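You operate a simulated robot arm through the tools that you are given. There is no shell and no other tool. Be economical: measure what you need, move in short steps, check, and stop when the job is done.

You run a simulated two-armed robot. Do the job below in one go: nothing can be reset, and whatever is moved stays where it is left.

## Task
Make up the guest tray: the pink towel and the purple scent pot, opened; carry it to the cabinet.
Fine: hold the pot while you twist its top open.

Only the result counts: the job must be done as asked and must still hold three seconds after the hand-in. Knocking over, shifting, dropping, spilling or breaking anything else fails it. Flat cloth is picked up by pressing the open fingertips on it (5 to 10 N) and closing them slowly along it; thin cloth reads only 2 to 8 mm in the jaws.

## Robot
Two 7-joint arms with two-finger parallel grippers on one trunk, on a base that drives. Base frame: it is fixed to the floor where the robot stands at the start and does not move with it; the origin is under the middle of the robot, x ahead of it, y to its left, z up. Units: mm, rad, N and s.
The left shoulder is at the start at [60, 143, 926], the right one opposite. With the tool pointing down near the work surface each hand reaches from about 320 to 740 mm from the robot's upright axis, wherever it stands, measured 20 degrees to its own side. Places, roughly: inside of the beech tray [1000, -200, 700]; top of the purple scent pot [700, 0, 800]; top of the low cabinet [1500, 0, 600]; top of the green scent pot [1000, 300, 1100]; top of the cream scent pot [900, 300, 1100]; top of the pink scent pot [700, 300, 1100]. Payload 1.57 kg a hand.
Tool frame (each hand has its own): the origin (TCP) lies between the finger pads and is the grasp point; the fingertips stand 30 mm ahead of it; z points along the fingers, y is the line along which they close. The gripper opens to 110 mm. The fingers are 24 mm wide and 12 mm thick; the gripper's body (48 by 112 mm) begins 78 mm behind the TCP.
Orientation is that of the tool frame in the base frame, as a unit quaternion [w, x, y, z]. With the fingers straight down and closing along the base's y, the tool's x points along the base's -x, its y along +y and its z along -z.

## Interface
- The arms move only by the tool arm_command. It takes "left_series", "right_series" or both (then of equal length, played together; a hand with none holds still); each is a list of rows, each an object (a shift or turn left out is 0, a gripper value left out holds the last) with "dp": the shift along the tool's x, y, z in mm, a list of three; "turn": the turn, a rotation vector about the tool's x, y, z in degrees, a list of three. In form: [{"dp": [dx, dy, dz], "turn": [wx, wy, wz]}, ...]. A call has 1 to 12 rows; each row shifts and turns the commanded pose from where the row before left it, along the tool's axes as they then stand. "left_grip" and "right_grip" are, for a hand that has rows, the gripper command, from -1 (shut) to 1 (fully open), values between in proportion, set as the call begins (left out, the last holds). Rows are played at 5 a second. More than 50 mm and 0.15 rad between two rows, or a gripper value outside its range, and nothing of the call is played. A pose out of reach is approached as far as the arm can. The call stops where the force on the tool passes 40 N (or 10 N more than at its start, if that is more) or the arm is blocked; 0.2 s more then pass. Each finger travels about 45 mm/s and halts on what it meets, pressing with about 36 N; the grip force reading is that of the motor and also rises with nothing between the fingers. The clock runs only during rows and for 0.2 s after the last one: add rows that do not move to give the fingers time. The reply holds the time, the measured pose of the TCP, the force on the tool along the base axes, the opening and the grip force, in the units named above and with some noise.
- Cameras (640 x 400 px; columns grow to the right, rows downward): "scene" is now at [43.9, -1.5, 1531.6]; the picture's right is [-0.03, -1.00, 0.00], its down [-0.80, 0.02, -0.60] and it looks along [0.60, -0.02, -0.80] (base axes); focal length 266 px, centre (320, 200). "left" rides on the left gripper at [70, -16, -141] in its tool frame; the picture's right is [0.23, 0.97, 0.00], its down [-0.85, 0.20, -0.48] and it looks along [-0.47, 0.11, 0.88] (tool axes); focal length 222 px, centre (320, 200). "right" rides on the right gripper at [70, 16, -141] in its tool frame; the picture's right is [-0.23, 0.97, 0.00], its down [-0.85, -0.20, -0.48] and it looks along [-0.47, -0.11, 0.88] (tool axes); focal length 222 px, centre (320, 200). There is no depth. A picture from a camera that has moved, and an enlarged one, comes with that camera's place and axes in the base frame and with its lens.
- camera(camera): a new picture of that camera. It takes no simulated time.
- move_column(by): slides the trunk up (or, below 0, down) by that many mm; the arms and the scene camera ride with it, the base frame stays. It gives what a move gives, with no picture.
- base_move(legs): drives the robot by 1 to 6 legs, each [ahead, left, turn to the left] in mm, mm and rad, along the robot's own axes; the way and the turn of a leg run together, so that a leg with both is an arc; at most 1500 mm and 3.142 rad a leg. The arms and the cameras ride along, it lands a little off, and it stops where it bumps. It gives what a move gives.
- turn_head(pan, tilt): turns the head with the scene camera to pan (to the left, within 1.501 rad either way) and tilt (down, from -0.506 to 1.204), counted from straight ahead of the robot. It gives what a move gives.
- close_up(camera, box): a new picture of the part [left, top, right, bottom] of that camera's present view, enlarged. It takes no simulated time.
- close_job(): hands the job in; it is judged then, once.

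Work in short steps. Places have to be worked out from the pictures, the camera data and where the tool is seen: move nearer, look again, correct. Check each grasp and each placing, and mend what went wrong. You have 120 turns and 108 pictures in all, those below and enlarged ones among them. Open the grippers and draw the arms clear of the work before you hand the job in, unless the task says otherwise; then end with one line.

The tools are called after "Emit:" as a command line: name --argument value ..., lists and objects as JSON in quotes. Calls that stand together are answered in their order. arm_command: Moves the arms, as the interface text tells. Its arguments: {"type":"object","properties":{"left_series":{"type":"array"},"left_grip":{"type":"number"},"right_series":{"type":"array"},"right_grip":{"type":"number"}},"required":[]} The other tools are called the same way: move_column (by) slides the trunk up or down; base_move (legs) drives the base; turn_head (pan, tilt) turns the head that bears the scene camera; camera (camera) takes a picture; close_up (camera, box) takes an enlarged picture of a part of a camera's view; close_job () hands the job in.

At the start:

```text
t: 0.0
left_tcp_pos: [513.6, 134.2, 1086.2]
left_orientation: [0.0, 0.0, 1.0, 0.0]
left_wrist_force: [0.4, 0.6, -0.3]
left_finger_gap: 110.1
left_grip_force: 0.0
right_tcp_pos: [428.5, -173.5, 1085.6]
right_orientation: [0.0, 0.0, 1.0, 0.0]
right_wrist_force: [0.8, 0.9, 0.3]
right_finger_gap: 109.9
right_grip_force: 0.1
trunk travel left (down, up): [-525.0, 65.0]
robot x, y, heading: [2.1, 3.5, 0.002]
head pan, tilt: [-0.03, 0.925]
```

scene: 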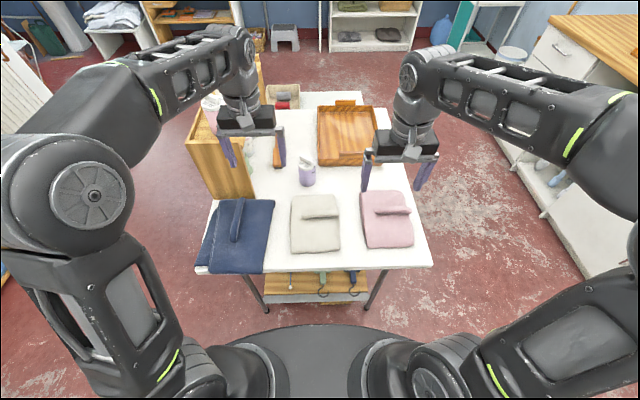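
right: 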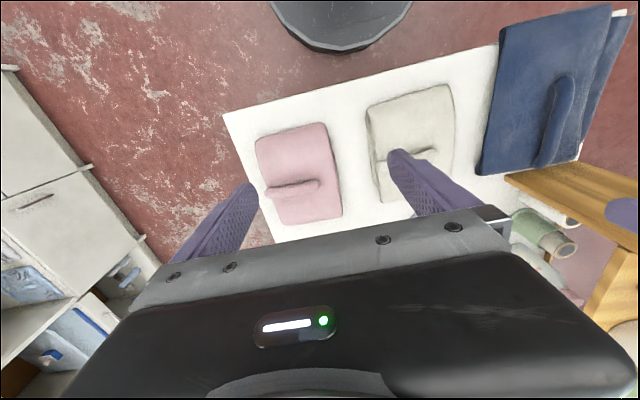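
left: 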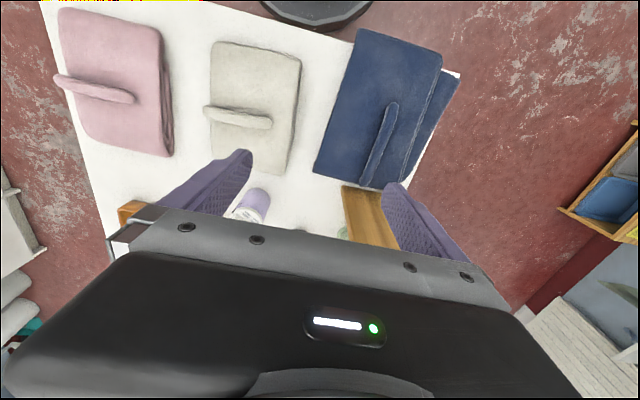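

The first pictures show the towels, the purple pot, the tray and a white surface behind. I enlarge the parts that matter.

Emit:
close_up --camera "scene" --box '[190, 70, 430, 220]'

Emit:
close_up --camera "scene" --box '[280, 140, 440, 270]'

Emit:
turn_head --pan 0.0 --tilt 0.5

Emit:
camera --camera "scene"

```text
2.67 times, centred on (310, 145) of scene
camera zoom: at [43.9, -1.5, 1531.6], right [-0.03, -1.0, 0.0], down [-0.8, 0.02, -0.6], along [0.6, -0.02, -0.8], focal length 709 px, centre (347, 347)
```

zoom: 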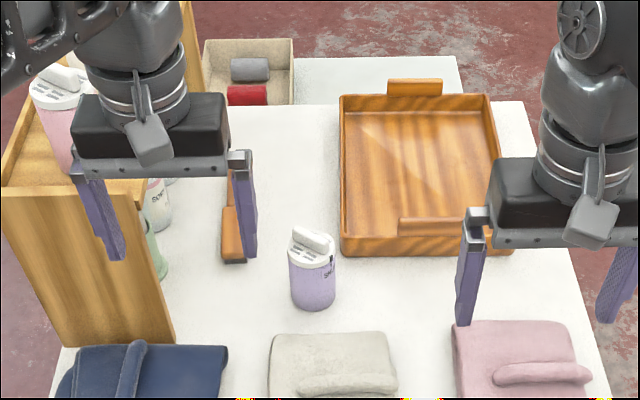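

```text
3.08 times, centred on (360, 205) of scene
camera zoom: at [43.9, -1.5, 1531.6], right [-0.03, -1.0, 0.0], down [-0.8, 0.02, -0.6], along [0.6, -0.02, -0.8], focal length 818 px, centre (197, 185)
```

zoom: 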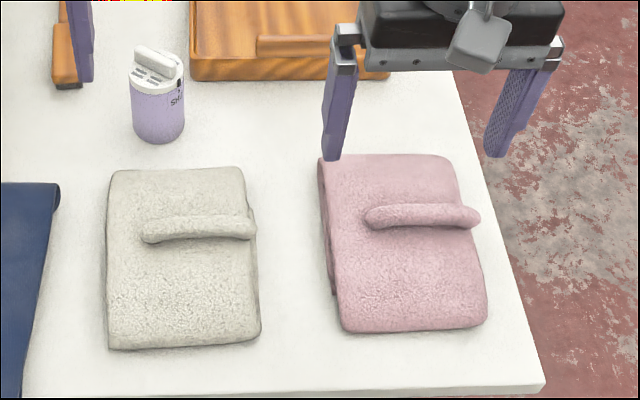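

```text
t: 0.9
left_tcp_pos: [512.0, 135.0, 1085.4]
left_orientation: [0.001, 0.0, 1.0, 0.0]
left_wrist_force: [0.6, 0.0, 0.5]
left_finger_gap: 110.0
left_grip_force: 0.2
right_tcp_pos: [427.9, -173.2, 1085.8]
right_orientation: [0.0, 0.001, 1.0, 0.001]
right_wrist_force: [0.5, -0.9, -0.2]
right_finger_gap: 110.1
right_grip_force: 0.1
trunk travel left (down, up): [-525.0, 65.0]
robot x, y, heading: [-3.4, 0.3, -0.001]
head pan, tilt: [0.0, 0.499]
```

```text
102 pictures are left
camera scene: at [60.7, 0.7, 1567.2], right [0.0, -1.0, 0.0], down [-0.48, 0.0, -0.88], along [0.88, 0.0, -0.48], focal length 266 px, centre (320, 200)
```

scene: 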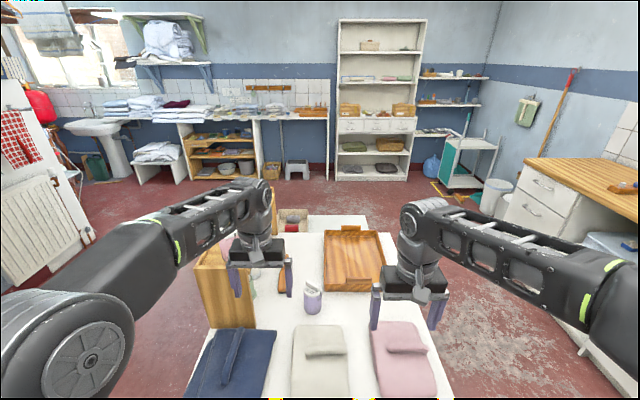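

The low white cabinet lies behind the table. I enlarge the pot, the cabinet and the tray.

Emit:
close_up --camera "scene" --box '[290, 270, 340, 325]'

Emit:
close_up --camera "scene" --box '[260, 195, 400, 300]'

Emit:
close_up --camera "left" --box '[210, 170, 300, 240]'

```text
7.27 times, centred on (315, 298) of scene
camera zoom: at [60.7, 0.7, 1567.2], right [0.0, -1.0, 0.0], down [-0.48, 0.0, -0.88], along [0.88, 0.0, -0.48], focal length 1934 px, centre (356, -509)
```

zoom: 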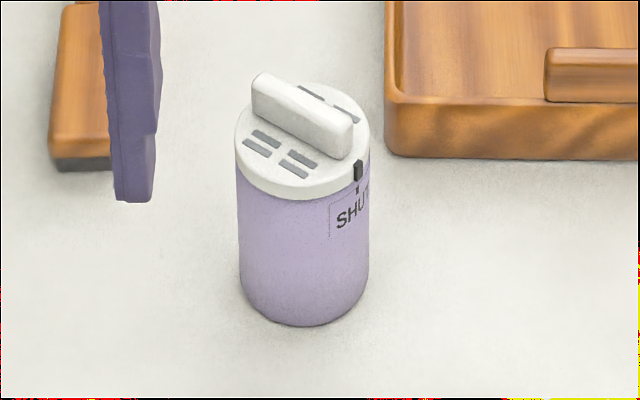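

```text
3.81 times, centred on (330, 248) of scene
camera zoom: at [60.7, 0.7, 1567.2], right [0.0, -1.0, 0.0], down [-0.48, 0.0, -0.88], along [0.88, 0.0, -0.48], focal length 1013 px, centre (282, 19)
```

zoom: 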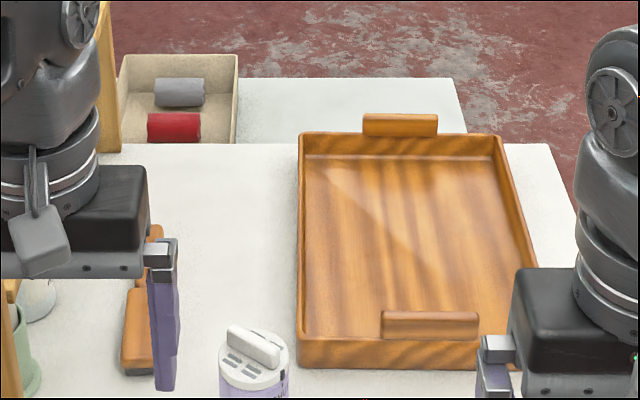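

```text
5.71 times, centred on (255, 205) of left
camera zoom: at [443.5, 119.2, 1226.8], right [-0.23, 0.97, 0.0], down [0.85, 0.2, 0.48], along [0.47, 0.11, -0.88], focal length 1269 px, centre (691, 171)
```

zoom: 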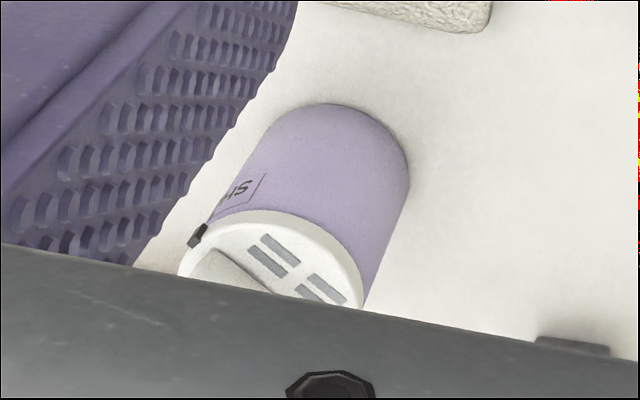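

The pot stands near (727, 27), its lid reads SHUT, and the OPEN mark is out of sight on the right or far side. I turn the right hand to look at the pot from the right.

Emit:
arm_command --right_series '[{"turn": [0, 0, -8.2]}, {"turn": [0, 0, -8.2]}, {"turn": [0, 0, -8.2]}, {"turn": [0, 0, -8.2]}, {"turn": [0, 0, -8.2]}, {"turn": [0, 0, -8.2]}, {"turn": [0, 0, -8.2]}, {"turn": [0, 0, -8.2]}, {"turn": [0, 0, -8.2]}, {"turn": [0, 0, -8.2]}, {"turn": [0, 0, -8]}]'

Emit:
arm_command --right_series '[{"dp": [0, -42, 20]}, {"dp": [0, -42, 20]}, {"dp": [0, -42, 20]}, {"dp": [0, -42, 20]}, {"dp": [0, -42, 20]}, {"dp": [0, -42, 20]}, {"dp": [0, -40, 20]}, {"turn": [0, -8.5, 0]}, {"turn": [0, -8.5, 0]}, {"turn": [0, -8.5, 0]}, {"turn": [0, -8.5, 0]}, {"turn": [0, -8.5, 0]}]'

Emit:
camera --camera "right"

```text
t: 3.3
left_tcp_pos: [511.9, 134.0, 1086.6]
left_orientation: [0.0, 0.0, 1.0, 0.0]
left_wrist_force: [-0.5, 0.7, 0.0]
left_finger_gap: 110.1
left_grip_force: 0.0
right_tcp_pos: [428.6, -173.8, 1085.8]
right_orientation: [0.0, 0.708, -0.707, 0.001]
right_wrist_force: [-0.2, -0.2, 0.2]
right_finger_gap: 109.9
right_grip_force: 0.1
trunk travel left (down, up): [-525.0, 65.0]
robot x, y, heading: [-0.3, -1.3, 0.0]
head pan, tilt: [0.0, 0.499]
```

```text
t: 5.9
left_tcp_pos: [514.2, 132.5, 1085.4]
left_orientation: [0.001, 0.0, 1.0, 0.0]
left_wrist_force: [0.0, 0.5, -0.6]
left_finger_gap: 110.2
left_grip_force: 0.0
right_tcp_pos: [656.3, -172.2, 973.7]
right_orientation: [-0.258, 0.659, -0.658, -0.257]
right_wrist_force: [-0.2, 0.2, 0.5]
right_finger_gap: 110.0
right_grip_force: 0.0
right hand out of reach, approached as far as the arm can: row 6, 7
trunk travel left (down, up): [-525.0, 65.0]
robot x, y, heading: [-3.3, -0.5, 0.002]
head pan, tilt: [0.0, 0.499]
```

```text
98 pictures are left
camera right: at [639.8, -319.5, 1031.1], right [-0.97, 0.17, 0.15], down [0.2, 0.3, 0.93], along [0.11, 0.94, -0.33], focal length 222 px, centre (320, 200)
```

right: 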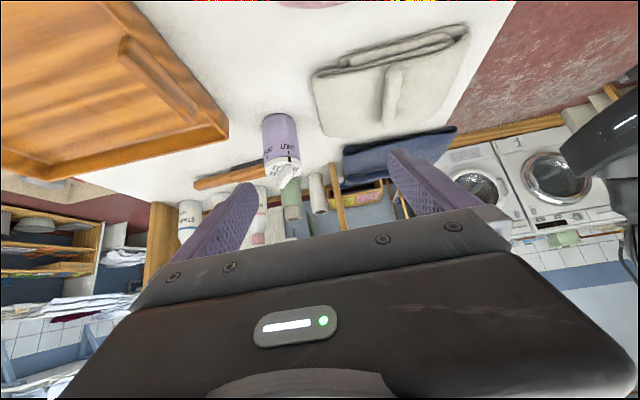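

The pot is in view, upside down in the picture. I enlarge it to read the marks.

Emit:
close_up --camera "right" --box '[250, 105, 310, 195]'

```text
4.44 times, centred on (280, 150) of right
camera zoom: at [639.8, -319.5, 1031.1], right [-0.97, 0.17, 0.15], down [0.2, 0.3, 0.93], along [0.11, 0.94, -0.33], focal length 987 px, centre (498, 422)
```

zoom: 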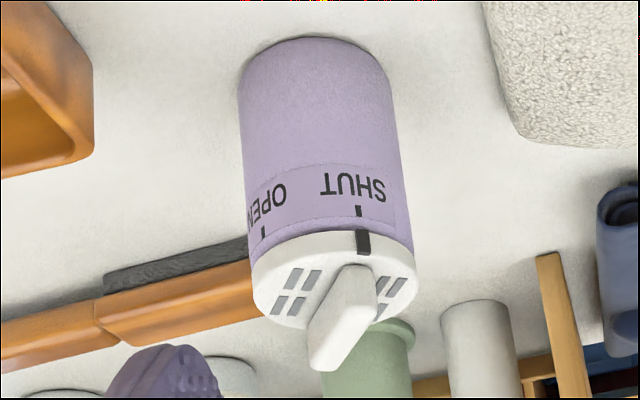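

Three views put the pot axis near (730, 28). The SHUT mark is at about 237° and OPEN at about 317°, so the lid has to turn about 80° anticlockwise from above. I turn the right hand to approach the pot body diagonally from the front right and stage it 120 mm short.

Emit:
arm_command --right_series '[{"turn": [5.07, 0, 5.53]}, {"turn": [5.07, 0, 5.53]}, {"turn": [5.07, 0, 5.53]}, {"turn": [5.07, 0, 5.53]}, {"turn": [5.07, 0, 5.53]}, {"turn": [5.07, 0, 5.53]}, {"turn": [0, -6.25, 0]}, {"turn": [0, -6.25, 0]}, {"dp": [10.5, 22.3, 36.5]}, {"dp": [10.5, 22.3, 36.5]}, {"dp": [10.5, 22.3, 36.5]}, {"dp": [10.5, 22.3, 36.5]}]'

Emit:
camera --camera "right"

Emit:
camera --camera "scene"

```text
t: 8.5
left_tcp_pos: [513.5, 133.9, 1085.1]
left_orientation: [0.0, -0.001, 1.0, 0.001]
left_wrist_force: [-0.3, -0.5, 1.0]
left_finger_gap: 110.3
left_grip_force: 0.1
right_tcp_pos: [659.0, -43.1, 853.2]
right_orientation: [0.428, -0.338, 0.82, 0.176]
right_wrist_force: [-0.2, 0.2, -0.1]
right_finger_gap: 110.2
right_grip_force: 0.0
trunk travel left (down, up): [-525.0, 65.0]
robot x, y, heading: [0.2, -0.4, 0.0]
head pan, tilt: [0.0, 0.499]
```

```text
96 pictures are left
camera right: at [538.0, -141.5, 877.7], right [-0.59, 0.78, 0.19], down [0.21, -0.07, 0.98], along [0.78, 0.62, -0.12], focal length 222 px, centre (320, 200)
```

right: 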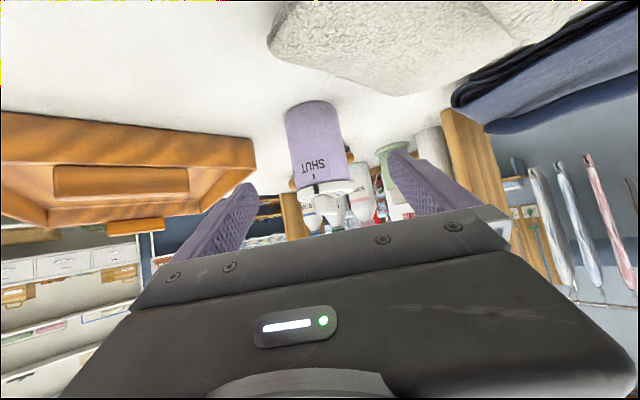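

```text
95 pictures are left
camera scene: at [61.4, 1.0, 1567.3], right [0.0, -1.0, 0.0], down [-0.48, 0.0, -0.88], along [0.88, 0.0, -0.48], focal length 266 px, centre (320, 200)
```

scene: 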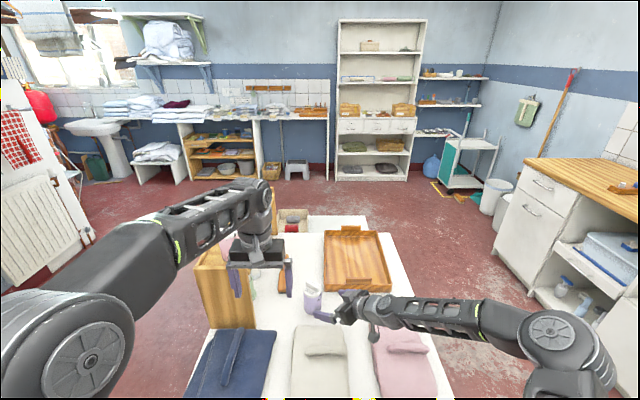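

The pot sits about 5 mm to the right of my approach line. I correct for that, advance onto it in short rows and look.

Emit:
arm_command --right_series '[{"dp": [0, -4, 20]}, {"dp": [0, 0, 25]}, {"dp": [0, 0, 25]}, {"dp": [0, 0, 25]}, {"dp": [0, 0, 22]}]'

Emit:
camera --camera "right"

Emit:
close_up --camera "scene" --box '[280, 260, 380, 330]'

```text
t: 9.7
left_tcp_pos: [512.5, 135.3, 1085.9]
left_orientation: [0.0, -0.001, 1.0, 0.0]
left_wrist_force: [-1.0, -0.3, -0.4]
left_finger_gap: 110.0
left_grip_force: 0.1
right_tcp_pos: [731.8, 24.5, 787.1]
right_orientation: [0.427, -0.339, 0.82, 0.176]
right_wrist_force: [0.1, -0.2, 0.1]
right_finger_gap: 110.0
right_grip_force: 0.1
trunk travel left (down, up): [-525.0, 65.0]
robot x, y, heading: [-4.0, 2.1, -0.004]
head pan, tilt: [0.0, 0.499]
```

```text
94 pictures are left
camera right: at [609.3, -75.0, 810.7], right [-0.6, 0.78, 0.19], down [0.21, -0.07, 0.97], along [0.78, 0.62, -0.12], focal length 222 px, centre (320, 200)
```

right: 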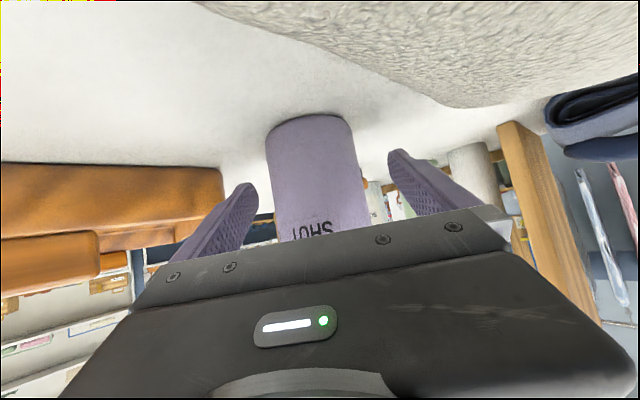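

```text
5.71 times, centred on (330, 295) of scene
camera zoom: at [61.2, 0.9, 1567.3], right [0.0, -1.0, 0.0], down [-0.48, 0.0, -0.88], along [0.88, 0.0, -0.48], focal length 1519 px, centre (263, -343)
```

zoom: 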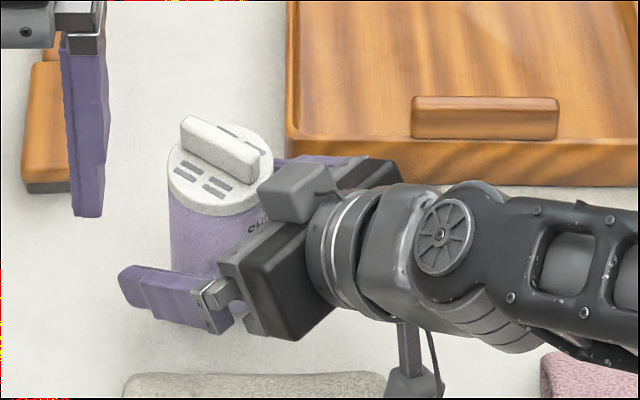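

The pot is between the fingers. I close on it, then lift it by 130 mm and draw it back for the left hand to reach.

Emit:
arm_command --right_series '[{}, {}, {}, {}, {}, {}, {}]' --right_grip -1

```text
t: 11.3
left_tcp_pos: [513.6, 133.9, 1087.0]
left_orientation: [0.0, 0.0, 1.0, 0.0]
left_wrist_force: [0.5, -1.2, -0.4]
left_finger_gap: 110.0
left_grip_force: 0.0
right_tcp_pos: [730.7, 24.2, 787.1]
right_orientation: [0.426, -0.339, 0.82, 0.175]
right_wrist_force: [0.5, 0.6, 0.9]
right_finger_gap: 63.2
right_grip_force: 36.0
trunk travel left (down, up): [-525.0, 65.0]
robot x, y, heading: [1.3, 0.6, -0.0]
head pan, tilt: [0.0, 0.499]
```

Held: the opening reads 63 mm. I lift it straight up, then draw it back.

Emit:
arm_command --right_series '[{"dp": [-17.6, 0, -12.3]}, {"dp": [-35.2, 0, -24.7]}, {"dp": [-35.2, 0, -24.7]}, {"dp": [-18.5, 0, -12.9]}, {"dp": [12.2, 17.7, -17.4]}, {"dp": [12.2, 17.7, -17.4]}, {"dp": [12.2, 17.7, -17.4]}, {"dp": [12.2, 17.7, -17.4]}, {}]'

Emit:
camera --camera "scene"

Emit:
camera --camera "left"

```text
t: 13.3
left_tcp_pos: [514.1, 134.4, 1086.3]
left_orientation: [-0.001, 0.0, 1.0, 0.0]
left_wrist_force: [0.7, 0.6, 0.4]
left_finger_gap: 109.8
left_grip_force: 0.1
right_tcp_pos: [618.0, 14.3, 916.1]
right_orientation: [0.426, -0.34, 0.819, 0.177]
right_wrist_force: [0.5, 0.6, -1.0]
right_finger_gap: 63.2
right_grip_force: 36.1
trunk travel left (down, up): [-525.0, 65.0]
robot x, y, heading: [2.1, 1.3, -0.001]
head pan, tilt: [0.0, 0.499]
```

```text
92 pictures are left
camera scene: at [61.1, 0.7, 1567.2], right [0.0, -1.0, 0.0], down [-0.48, 0.0, -0.88], along [0.88, 0.0, -0.48], focal length 266 px, centre (320, 200)
```

scene: 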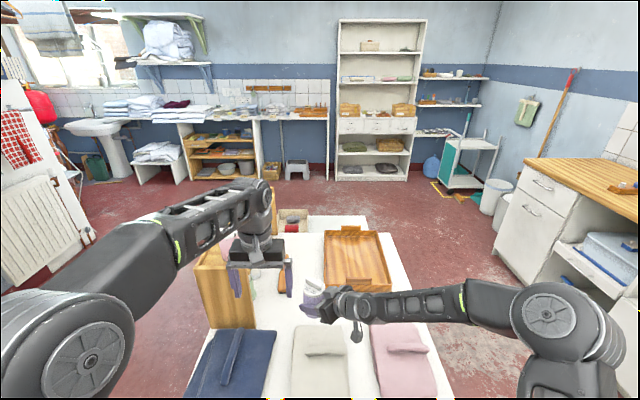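

```text
91 pictures are left
camera left: at [443.8, 119.2, 1226.6], right [-0.23, 0.97, 0.0], down [0.85, 0.2, 0.48], along [0.47, 0.11, -0.88], focal length 222 px, centre (320, 200)
```

left: 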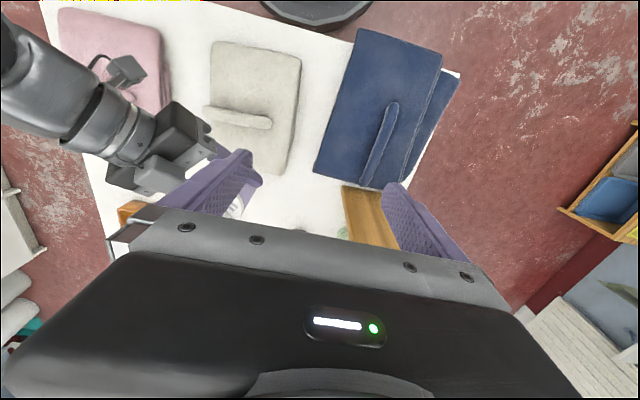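

I tilt the head down to measure the held pot's bar closely.

Emit:
turn_head --pan 0.0 --tilt 0.75

Emit:
close_up --camera "scene" --box '[280, 185, 360, 245]'

```text
t: 14.1
left_tcp_pos: [514.3, 133.0, 1086.1]
left_orientation: [-0.001, 0.0, 1.0, 0.0]
left_wrist_force: [0.4, 0.3, 0.4]
left_finger_gap: 109.9
left_grip_force: 0.2
right_tcp_pos: [617.3, 14.9, 916.3]
right_orientation: [0.426, -0.34, 0.82, 0.177]
right_wrist_force: [0.9, 0.1, -0.4]
right_finger_gap: 62.8
right_grip_force: 36.4
trunk travel left (down, up): [-525.0, 65.0]
robot x, y, heading: [-1.8, -1.0, 0.005]
head pan, tilt: [0.0, 0.75]
```

```text
6.67 times, centred on (320, 215) of scene
camera zoom: at [52.8, 0.7, 1545.4], right [0.0, -1.0, 0.0], down [-0.68, 0.0, -0.73], along [0.73, 0.0, -0.68], focal length 1772 px, centre (320, 100)
```

zoom: 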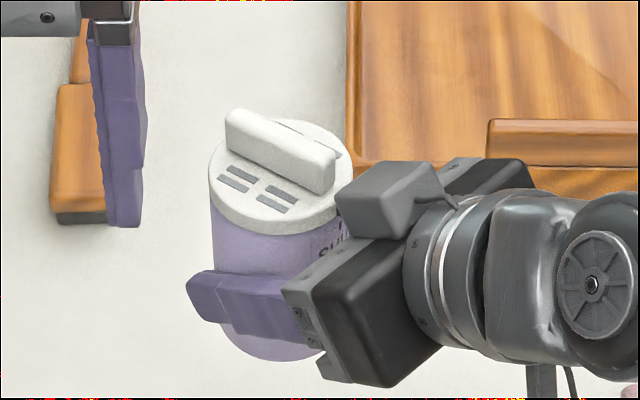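

The bar lies along about 234° and the pot axis near (612, 16). I bring the left hand over it, half closed, and yaw it 54° so the fingers can straddle the bar.

Emit:
arm_command --left_series '[{"dp": [-24.5, -29.6, 1.5]}, {"dp": [-24.5, -29.6, 1.5]}, {"dp": [-24.5, -29.6, 1.5]}, {"dp": [-24.5, -29.6, 1.5]}, {"turn": [0, 0, -7.7]}, {"turn": [0, 0, -7.7]}, {"turn": [0, 0, -7.7]}, {"turn": [0, 0, -7.7]}, {"turn": [0, 0, -7.7]}, {"turn": [0, 0, -7.7]}, {"turn": [0, 0, -7.7]}]' --left_grip 0.1

Emit:
camera --camera "left"

Emit:
close_up --camera "scene" --box '[260, 135, 380, 245]'

```text
t: 16.4
left_tcp_pos: [541.1, 99.4, 1083.5]
left_orientation: [0.001, -0.454, 0.891, 0.0]
left_wrist_force: [0.2, -0.6, -0.6]
left_finger_gap: 60.5
left_grip_force: 0.1
left hand out of reach, approached as far as the arm can: row 2, 3, 4
right_tcp_pos: [617.4, 14.1, 917.4]
right_orientation: [0.427, -0.338, 0.82, 0.175]
right_wrist_force: [0.1, 0.4, -1.1]
right_finger_gap: 63.0
right_grip_force: 35.9
trunk travel left (down, up): [-525.0, 65.0]
robot x, y, heading: [-1.4, -1.6, 0.001]
head pan, tilt: [0.0, 0.75]
```

```text
89 pictures are left
camera left: at [514.0, 34.7, 1223.5], right [-0.92, 0.39, 0.0], down [0.34, 0.81, 0.48], along [0.19, 0.44, -0.88], focal length 222 px, centre (320, 200)
```

left: 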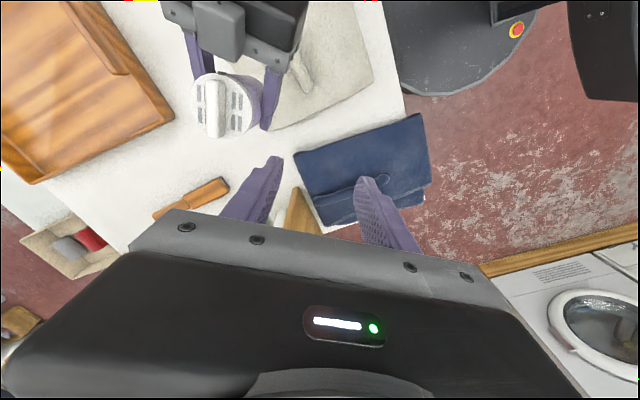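

```text
3.64 times, centred on (320, 190) of scene
camera zoom: at [52.8, 0.6, 1545.3], right [0.0, -1.0, 0.0], down [-0.68, 0.0, -0.73], along [0.73, 0.0, -0.68], focal length 967 px, centre (320, 236)
```

zoom: 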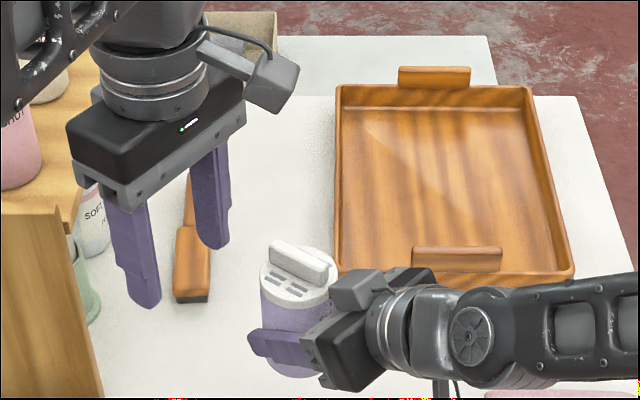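

The left hand can't reach that far at this height. I bring the held pot lower and nearer, to about (540, 40), still above the towels.

Emit:
arm_command --right_series '[{"dp": [12.8, 18.2, -2.1]}, {"dp": [12.8, 18.2, -2.1]}, {"dp": [12.8, 18.2, -2.1]}, {"dp": [12.8, 18.2, -2.1]}, {}]'

Emit:
camera --camera "left"

Emit:
close_up --camera "scene" --box '[250, 145, 380, 275]'

```text
t: 17.6
left_tcp_pos: [542.1, 98.3, 1083.2]
left_orientation: [0.0, -0.453, 0.891, 0.001]
left_wrist_force: [0.6, 0.5, -0.3]
left_finger_gap: 60.6
left_grip_force: 0.0
right_tcp_pos: [543.4, 42.8, 882.2]
right_orientation: [0.427, -0.339, 0.82, 0.176]
right_wrist_force: [0.1, -0.4, -0.7]
right_finger_gap: 63.3
right_grip_force: 36.4
trunk travel left (down, up): [-525.0, 65.0]
robot x, y, heading: [0.7, -0.8, -0.005]
head pan, tilt: [0.0, 0.75]
```

```text
87 pictures are left
camera left: at [513.9, 34.6, 1223.6], right [-0.92, 0.39, 0.0], down [0.34, 0.81, 0.48], along [0.19, 0.44, -0.88], focal length 222 px, centre (320, 200)
```

left: 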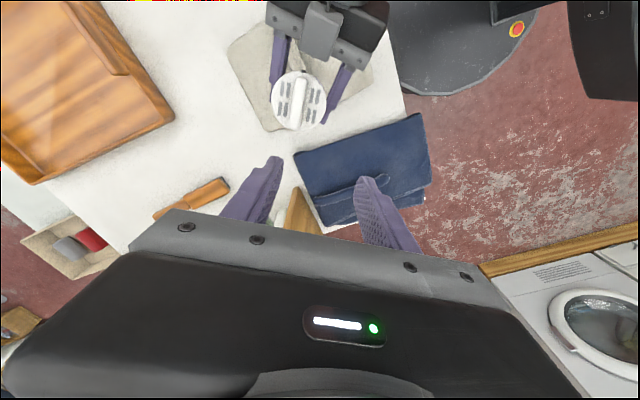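

```text
3.08 times, centred on (315, 210) of scene
camera zoom: at [52.8, 0.6, 1545.3], right [0.0, -1.0, 0.0], down [-0.68, 0.0, -0.73], along [0.73, 0.0, -0.68], focal length 818 px, centre (335, 169)
```

zoom: 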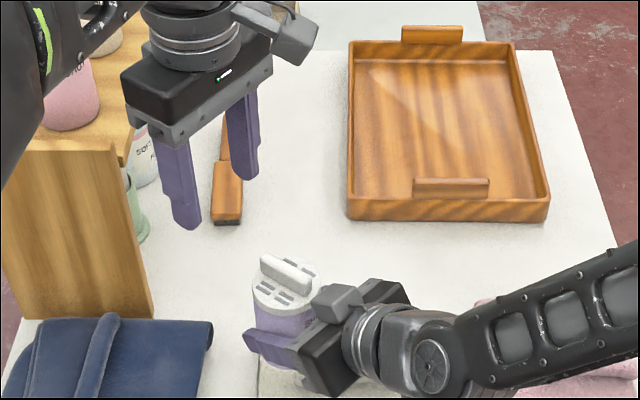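

The left camera puts the bar at (544, 45), top near z 970, along about 56°. I move the left hand over it, still 25 mm above.

Emit:
arm_command --left_series '[{"dp": [13.9, -10.9, 19.3]}, {"dp": [13.9, -10.9, 19.3]}, {"dp": [13.9, -10.9, 19.3], "turn": [0, 0, -1.5]}, {}]'

Emit:
camera --camera "left"

Emit:
close_up --camera "scene" --box '[260, 175, 350, 265]'

```text
t: 18.6
left_tcp_pos: [544.3, 45.4, 1026.3]
left_orientation: [0.0, -0.465, 0.885, 0.0]
left_wrist_force: [0.5, -0.1, -0.6]
left_finger_gap: 60.4
left_grip_force: 0.0
right_tcp_pos: [543.6, 43.0, 882.1]
right_orientation: [0.426, -0.339, 0.82, 0.175]
right_wrist_force: [-0.1, -0.2, -1.4]
right_finger_gap: 63.0
right_grip_force: 36.0
trunk travel left (down, up): [-525.0, 65.0]
robot x, y, heading: [0.5, -5.1, 0.007]
head pan, tilt: [0.0, 0.75]
```

```text
85 pictures are left
camera left: at [517.9, -19.2, 1166.3], right [-0.93, 0.37, 0.0], down [0.32, 0.82, 0.48], along [0.17, 0.45, -0.88], focal length 222 px, centre (320, 200)
```

left: 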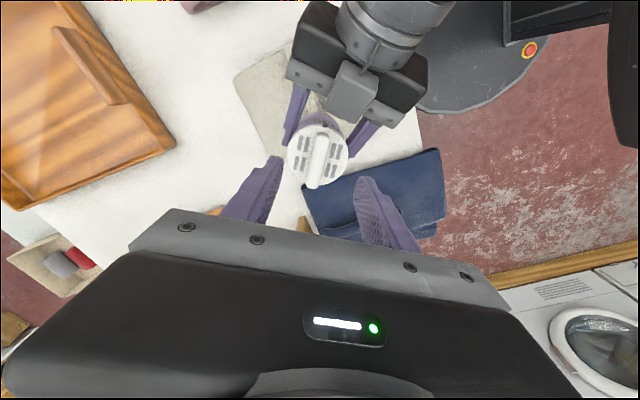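

```text
4.44 times, centred on (305, 220) of scene
camera zoom: at [52.6, 0.9, 1545.3], right [0.0, -1.0, 0.0], down [-0.68, 0.0, -0.73], along [0.73, 0.0, -0.68], focal length 1182 px, centre (387, 111)
```

zoom: 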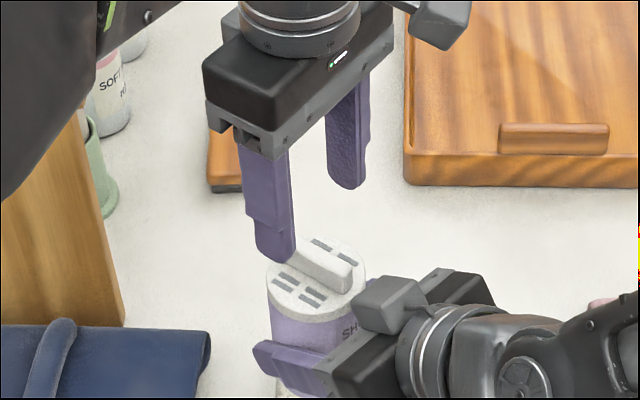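

The fingers straddle the bar well. I lower 40 mm and close on it.

Emit:
arm_command --left_series '[{"dp": [1.5, 0, 20]}, {"dp": [1, 0, 20]}, {}]'

Emit:
close_up --camera "scene" --box '[260, 175, 350, 265]'

```text
t: 19.4
left_tcp_pos: [542.9, 43.1, 985.6]
left_orientation: [0.0, -0.465, 0.885, -0.001]
left_wrist_force: [1.2, 0.1, 1.0]
left_finger_gap: 60.5
left_grip_force: 0.1
right_tcp_pos: [543.0, 42.5, 881.5]
right_orientation: [0.427, -0.339, 0.82, 0.176]
right_wrist_force: [-0.1, 0.5, -1.2]
right_finger_gap: 63.1
right_grip_force: 36.2
trunk travel left (down, up): [-525.0, 65.0]
robot x, y, heading: [-0.1, -1.9, 0.001]
head pan, tilt: [0.0, 0.75]
```

```text
4.44 times, centred on (305, 220) of scene
camera zoom: at [52.6, 0.7, 1545.3], right [0.0, -1.0, 0.0], down [-0.68, 0.0, -0.73], along [0.73, 0.0, -0.68], focal length 1182 px, centre (387, 111)
```

zoom: 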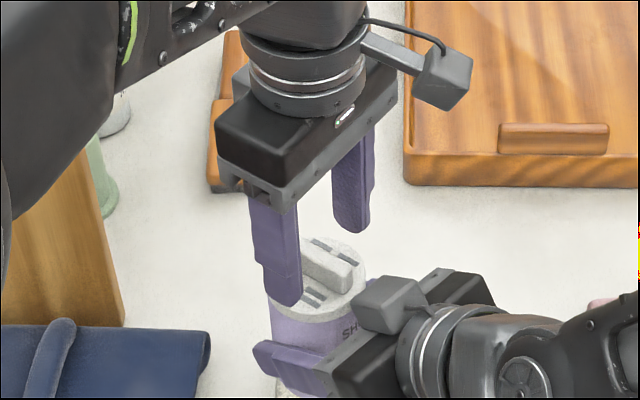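

The tips stand just above lid level on both sides of the bar. I close the left fingers.

Emit:
arm_command --left_series '[{}, {}, {}, {}, {}, {}]' --left_grip -1

Emit:
close_up --camera "scene" --box '[260, 175, 350, 265]'

```text
t: 20.9
left_tcp_pos: [543.4, 43.3, 985.0]
left_orientation: [0.0, -0.465, 0.886, -0.001]
left_wrist_force: [9.8, -3.8, -2.7]
left_finger_gap: 12.0
left_grip_force: 29.2
right_tcp_pos: [543.5, 43.8, 881.7]
right_orientation: [0.426, -0.341, 0.819, 0.177]
right_wrist_force: [-10.2, 3.6, 4.0]
right_finger_gap: 63.1
right_grip_force: 36.1
trunk travel left (down, up): [-525.0, 65.0]
robot x, y, heading: [-3.7, 0.5, 0.005]
head pan, tilt: [0.0, 0.75]
```

```text
4.44 times, centred on (305, 220) of scene
camera zoom: at [52.7, 0.7, 1545.3], right [0.0, -1.0, 0.0], down [-0.68, 0.0, -0.73], along [0.73, 0.0, -0.68], focal length 1182 px, centre (387, 111)
```

zoom: 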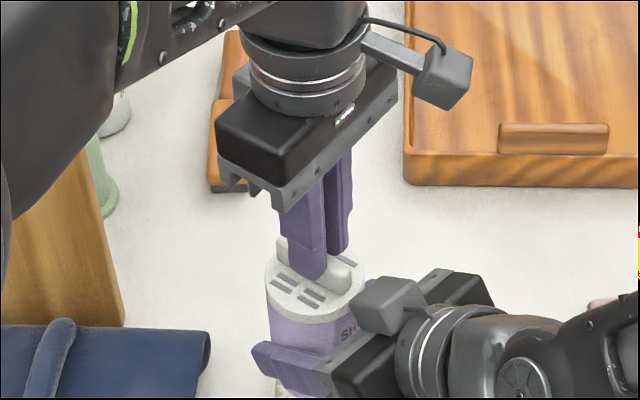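

The bar is gripped (12 mm). I ease the side load by 1.5 mm and twist the first 40° anticlockwise.

Emit:
arm_command --left_series '[{"dp": [0, -1.5, 0]}, {"turn": [0, 0, -5]}, {"turn": [0, 0, -5]}, {"turn": [0, 0, -5]}, {"turn": [0, 0, -5]}, {"turn": [0, 0, -5]}, {"turn": [0, 0, -5]}, {"turn": [0, 0, -5]}, {"turn": [0, 0, -5]}]'

Emit:
close_up --camera "scene" --box '[260, 175, 350, 265]'

```text
t: 22.9
left_tcp_pos: [545.6, 40.9, 986.2]
left_orientation: [-0.001, 0.74, -0.673, 0.003]
left_wrist_force: [21.6, -3.0, -2.6]
left_finger_gap: 12.0
left_grip_force: 29.2
right_tcp_pos: [543.0, 44.4, 881.9]
right_orientation: [0.427, -0.34, 0.819, 0.177]
right_wrist_force: [-21.1, 2.4, 2.0]
right_finger_gap: 63.3
right_grip_force: 35.9
trunk travel left (down, up): [-525.0, 65.0]
robot x, y, heading: [-3.4, 4.0, 0.001]
head pan, tilt: [0.0, 0.75]
```

```text
4.44 times, centred on (305, 220) of scene
camera zoom: at [52.7, 0.7, 1545.3], right [0.0, -1.0, 0.0], down [-0.68, 0.0, -0.73], along [0.73, 0.0, -0.68], focal length 1182 px, centre (387, 111)
```

zoom: 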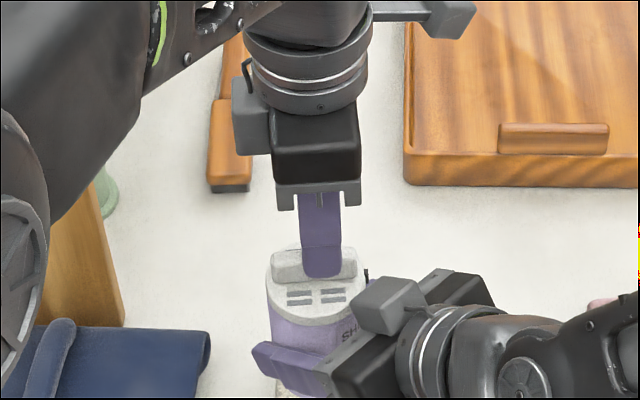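

The lid turns. A side force of 21 N pulls along x, so I shift the left hand back by 3.5 mm and check the force before going on.

Emit:
arm_command --left_series '[{"dp": [-0.6, 1.7, 0]}, {"dp": [-0.6, 1.7, 0]}, {}]'

```text
t: 23.6
left_tcp_pos: [542.8, 41.2, 985.5]
left_orientation: [-0.001, 0.74, -0.673, 0.004]
left_wrist_force: [24.7, -5.0, -3.2]
left_finger_gap: 11.8
left_grip_force: 28.8
right_tcp_pos: [542.8, 43.1, 880.4]
right_orientation: [0.426, -0.34, 0.819, 0.177]
right_wrist_force: [-25.9, 5.9, 1.8]
right_finger_gap: 63.7
right_grip_force: 36.5
trunk travel left (down, up): [-525.0, 65.0]
robot x, y, heading: [-1.6, -0.9, -0.0]
head pan, tilt: [0.0, 0.75]
```

The force rose, so it acts on the tool and I should go the other way. I shift 6 mm toward +x and read again.

Emit:
arm_command --left_series '[{"dp": [0, -2, 0]}, {"dp": [0, -2, 0]}, {"dp": [0, -2, 0]}, {}]'

Emit:
close_up --camera "scene" --box '[280, 200, 340, 250]'

```text
t: 24.6
left_tcp_pos: [544.8, 40.7, 985.5]
left_orientation: [0.001, 0.74, -0.672, 0.001]
left_wrist_force: [-2.2, -13.8, 12.2]
left_finger_gap: 12.1
left_grip_force: 29.2
right_tcp_pos: [543.5, 43.5, 881.9]
right_orientation: [0.426, -0.339, 0.82, 0.177]
right_wrist_force: [1.7, 13.5, -13.8]
right_finger_gap: 63.6
right_grip_force: 36.4
trunk travel left (down, up): [-525.0, 65.0]
robot x, y, heading: [-5.3, -0.7, -0.0]
head pan, tilt: [0.0, 0.75]
```

```text
8.00 times, centred on (310, 225) of scene
camera zoom: at [52.7, 0.7, 1545.3], right [0.0, -1.0, 0.0], down [-0.68, 0.0, -0.73], along [0.73, 0.0, -0.68], focal length 2127 px, centre (400, 0)
```

zoom: 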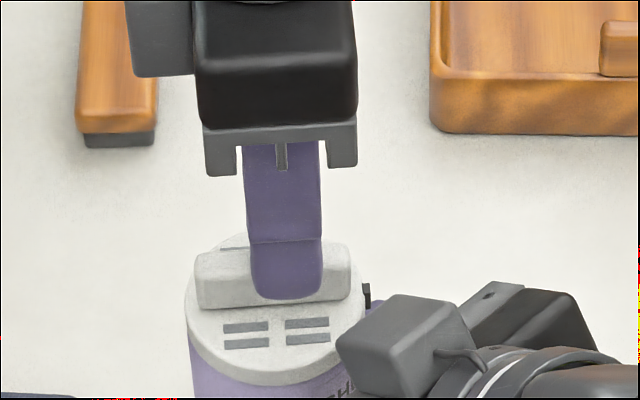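

The x load is gone. I twist the remaining 40° in 5° rows.

Emit:
arm_command --left_series '[{"turn": [0, 0, -5]}, {"turn": [0, 0, -5]}, {"turn": [0, 0, -5]}, {"turn": [0, 0, -5]}, {"turn": [0, 0, -5]}, {"turn": [0, 0, -5]}, {}]'

Emit:
close_up --camera "scene" --box '[280, 200, 340, 250]'

Emit:
camera --camera "left"

```text
t: 26.2
left_tcp_pos: [547.0, 43.6, 985.6]
left_orientation: [0.0, 0.889, -0.458, 0.001]
left_wrist_force: [16.2, -19.4, 2.0]
left_finger_gap: 11.8
left_grip_force: 29.1
right_tcp_pos: [542.4, 42.7, 882.1]
right_orientation: [0.427, -0.341, 0.819, 0.177]
right_wrist_force: [-16.6, 18.5, -1.9]
right_finger_gap: 62.9
right_grip_force: 36.0
trunk travel left (down, up): [-525.0, 65.0]
robot x, y, heading: [-0.7, 3.0, -0.003]
head pan, tilt: [0.0, 0.75]
```

```text
8.00 times, centred on (310, 225) of scene
camera zoom: at [52.8, 0.7, 1545.3], right [0.0, -1.0, 0.0], down [-0.68, 0.0, -0.73], along [0.73, 0.0, -0.68], focal length 2127 px, centre (400, 0)
```

zoom: 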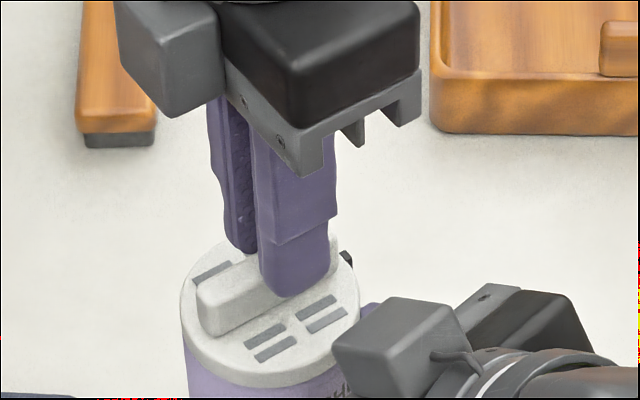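

```text
78 pictures are left
camera left: at [599.9, -2.0, 1126.5], right [-0.66, -0.75, 0.0], down [-0.66, 0.58, 0.48], along [-0.36, 0.32, -0.88], focal length 222 px, centre (320, 200)
```

left: 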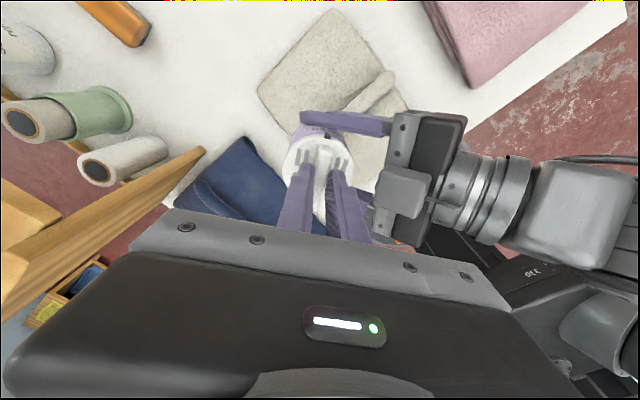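

It has turned 70°. The left camera looks from the OPEN side, so I enlarge it.

Emit:
close_up --camera "left" --box '[275, 105, 375, 170]'

```text
6.15 times, centred on (325, 138) of left
camera zoom: at [599.9, -2.0, 1126.5], right [-0.66, -0.75, 0.0], down [-0.66, 0.58, 0.48], along [-0.36, 0.32, -0.88], focal length 1367 px, centre (289, 585)
```

zoom: 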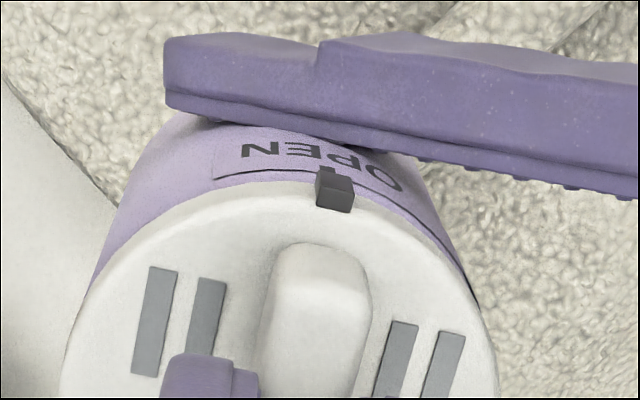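

The pointer stands practically at the OPEN tick, perhaps 1–2° short. I turn 2° more and look.

Emit:
arm_command --left_series '[{"turn": [0, 0, -2]}, {}]'

Emit:
close_up --camera "left" --box '[305, 120, 355, 150]'

```text
t: 26.9
left_tcp_pos: [546.0, 43.6, 985.8]
left_orientation: [0.0, 0.896, -0.443, 0.003]
left_wrist_force: [16.9, -15.0, 1.5]
left_finger_gap: 11.5
left_grip_force: 28.5
right_tcp_pos: [541.9, 42.3, 881.6]
right_orientation: [0.425, -0.34, 0.82, 0.177]
right_wrist_force: [-16.7, 15.3, -1.9]
right_finger_gap: 63.3
right_grip_force: 36.2
trunk travel left (down, up): [-525.0, 65.0]
robot x, y, heading: [0.4, 0.9, -0.001]
head pan, tilt: [0.0, 0.75]
```

```text
12.80 times, centred on (330, 135) of left
camera zoom: at [601.3, 0.1, 1126.3], right [-0.64, -0.77, 0.0], down [-0.68, 0.56, 0.48], along [-0.37, 0.3, -0.88], focal length 2843 px, centre (192, 1032)
```

zoom: 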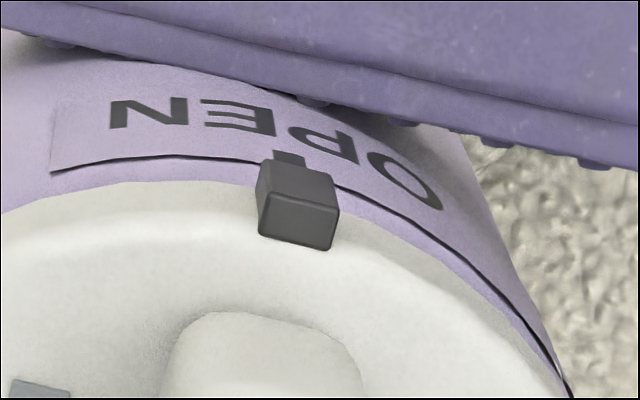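

The pointer is on the OPEN tick to within a degree. I open the left fingers and lift the left hand away.

Emit:
arm_command --left_series '[{}, {}, {}, {}, {"dp": [0, 0, -30]}, {"dp": [0, 0, -40]}, {"dp": [0, 0, -30]}]' --left_grip 0.1

Emit:
camera --camera "left"

Emit:
close_up --camera "scene" --box '[270, 190, 360, 260]'

```text
t: 28.4
left_tcp_pos: [547.0, 44.3, 1065.2]
left_orientation: [0.0, 0.897, -0.442, 0.0]
left_wrist_force: [0.5, 0.4, 0.0]
left_finger_gap: 60.8
left_grip_force: 0.0
left hand out of reach, approached as far as the arm can: row 7
right_tcp_pos: [543.0, 42.3, 881.4]
right_orientation: [0.427, -0.339, 0.819, 0.177]
right_wrist_force: [-0.4, 0.3, -1.0]
right_finger_gap: 63.6
right_grip_force: 36.0
trunk travel left (down, up): [-525.0, 65.0]
robot x, y, heading: [-4.1, -1.0, -0.004]
head pan, tilt: [0.0, 0.75]
```

```text
75 pictures are left
camera left: at [601.4, -0.2, 1206.9], right [-0.64, -0.77, 0.0], down [-0.68, 0.56, 0.48], along [-0.37, 0.3, -0.88], focal length 222 px, centre (320, 200)
```

left: 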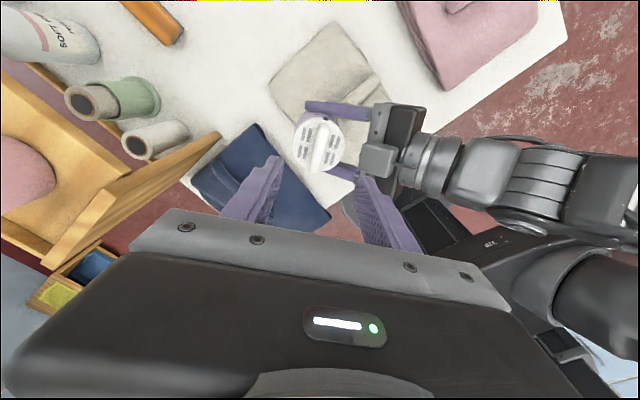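

```text
5.71 times, centred on (315, 225) of scene
camera zoom: at [53.0, 0.7, 1545.3], right [0.0, -1.0, 0.0], down [-0.68, 0.0, -0.73], along [0.73, 0.0, -0.68], focal length 1519 px, centre (349, 57)
```

zoom: 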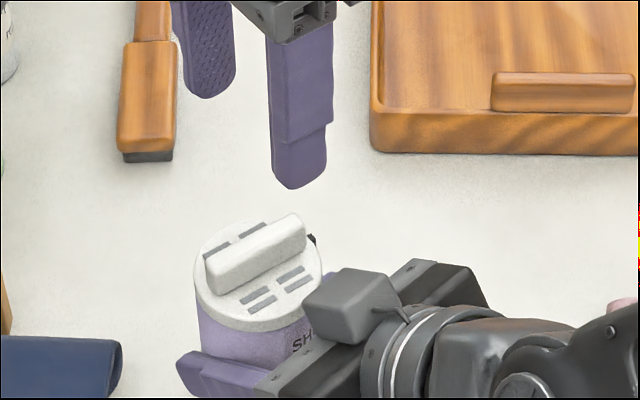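

The lid stays open. I carry the pot to a free spot at (690, 20) on the table and lower it almost to the surface.

Emit:
arm_command --right_series '[{"dp": [-12.7, -29.9, 18.1]}, {"dp": [-12.7, -29.9, 18.1]}, {"dp": [-12.7, -29.9, 18.1]}, {"dp": [-12.7, -29.9, 18.1]}, {"dp": [28.7, 0, 20.1]}, {"dp": [28.7, 0, 20.1]}, {"dp": [11.5, 0, 8]}, {}]'

Emit:
close_up --camera "scene" --box '[280, 180, 370, 250]'

```text
t: 30.2
left_tcp_pos: [546.1, 43.5, 1066.5]
left_orientation: [0.0, 0.896, -0.443, 0.0]
left_wrist_force: [0.2, 0.2, 0.7]
left_finger_gap: 60.5
left_grip_force: 0.2
right_tcp_pos: [688.2, 18.9, 797.5]
right_orientation: [0.429, -0.338, 0.819, 0.176]
right_wrist_force: [2.1, -0.4, 5.0]
right_finger_gap: 63.2
right_grip_force: 35.6
trunk travel left (down, up): [-525.0, 65.0]
robot x, y, heading: [-1.7, 0.3, -0.003]
head pan, tilt: [0.0, 0.75]
```

```text
5.71 times, centred on (325, 215) of scene
camera zoom: at [52.5, 0.6, 1545.4], right [0.0, -1.0, 0.0], down [-0.68, 0.0, -0.73], along [0.73, 0.0, -0.68], focal length 1519 px, centre (291, 114)
```

zoom: 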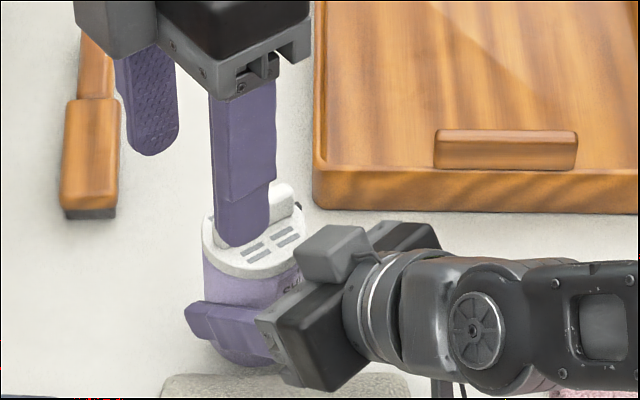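

The wrist reads 5 N upward at z 797, so the base may already touch. I lower 3 mm more to confirm.

Emit:
arm_command --right_series '[{"dp": [2.4, 0, 1.7]}, {}]'

```text
t: 30.9
left_tcp_pos: [545.3, 43.3, 1067.9]
left_orientation: [-0.001, 0.896, -0.444, 0.001]
left_wrist_force: [-0.5, 0.1, -0.1]
left_finger_gap: 60.3
left_grip_force: 0.0
right_tcp_pos: [688.3, 20.0, 797.0]
right_orientation: [0.429, -0.339, 0.819, 0.176]
right_wrist_force: [2.4, -0.4, 14.7]
right_finger_gap: 63.2
right_grip_force: 36.1
trunk travel left (down, up): [-525.0, 65.0]
robot x, y, heading: [-0.0, -0.8, 0.0]
head pan, tilt: [0.0, 0.75]
```

It is on the table. I take off the press, open the right fingers fully and draw back along the tool.

Emit:
arm_command --right_series '[{"dp": [-2, 0, -1.4]}, {}, {}, {}, {}, {}, {"dp": [0, 0, -15]}, {"dp": [0, 0, -30]}, {"dp": [0, 0, -40]}, {"dp": [0, 0, -40]}]' --right_grip 1

Emit:
camera --camera "scene"

```text
t: 33.0
left_tcp_pos: [544.9, 43.9, 1065.4]
left_orientation: [0.001, 0.897, -0.443, 0.0]
left_wrist_force: [0.0, 1.0, -0.3]
left_finger_gap: 60.3
left_grip_force: 0.0
right_tcp_pos: [614.8, -53.1, 868.2]
right_orientation: [0.427, -0.339, 0.82, 0.176]
right_wrist_force: [-0.4, 0.1, -1.1]
right_finger_gap: 110.0
right_grip_force: 0.0
trunk travel left (down, up): [-525.0, 65.0]
robot x, y, heading: [1.1, 1.9, 0.0]
head pan, tilt: [0.0, 0.75]
```

```text
72 pictures are left
camera scene: at [51.9, 0.4, 1545.3], right [0.0, -1.0, 0.0], down [-0.68, 0.0, -0.73], along [0.73, 0.0, -0.68], focal length 266 px, centre (320, 200)
```

scene: 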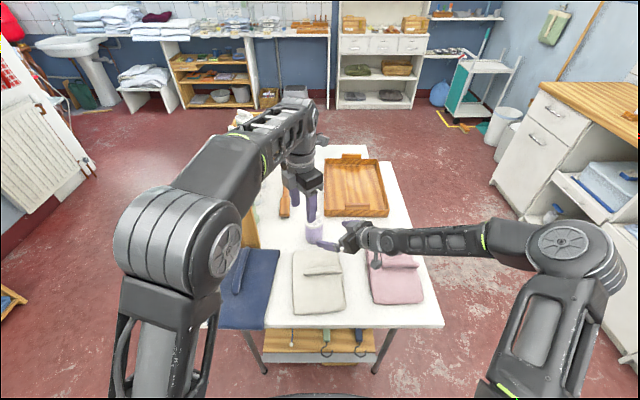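

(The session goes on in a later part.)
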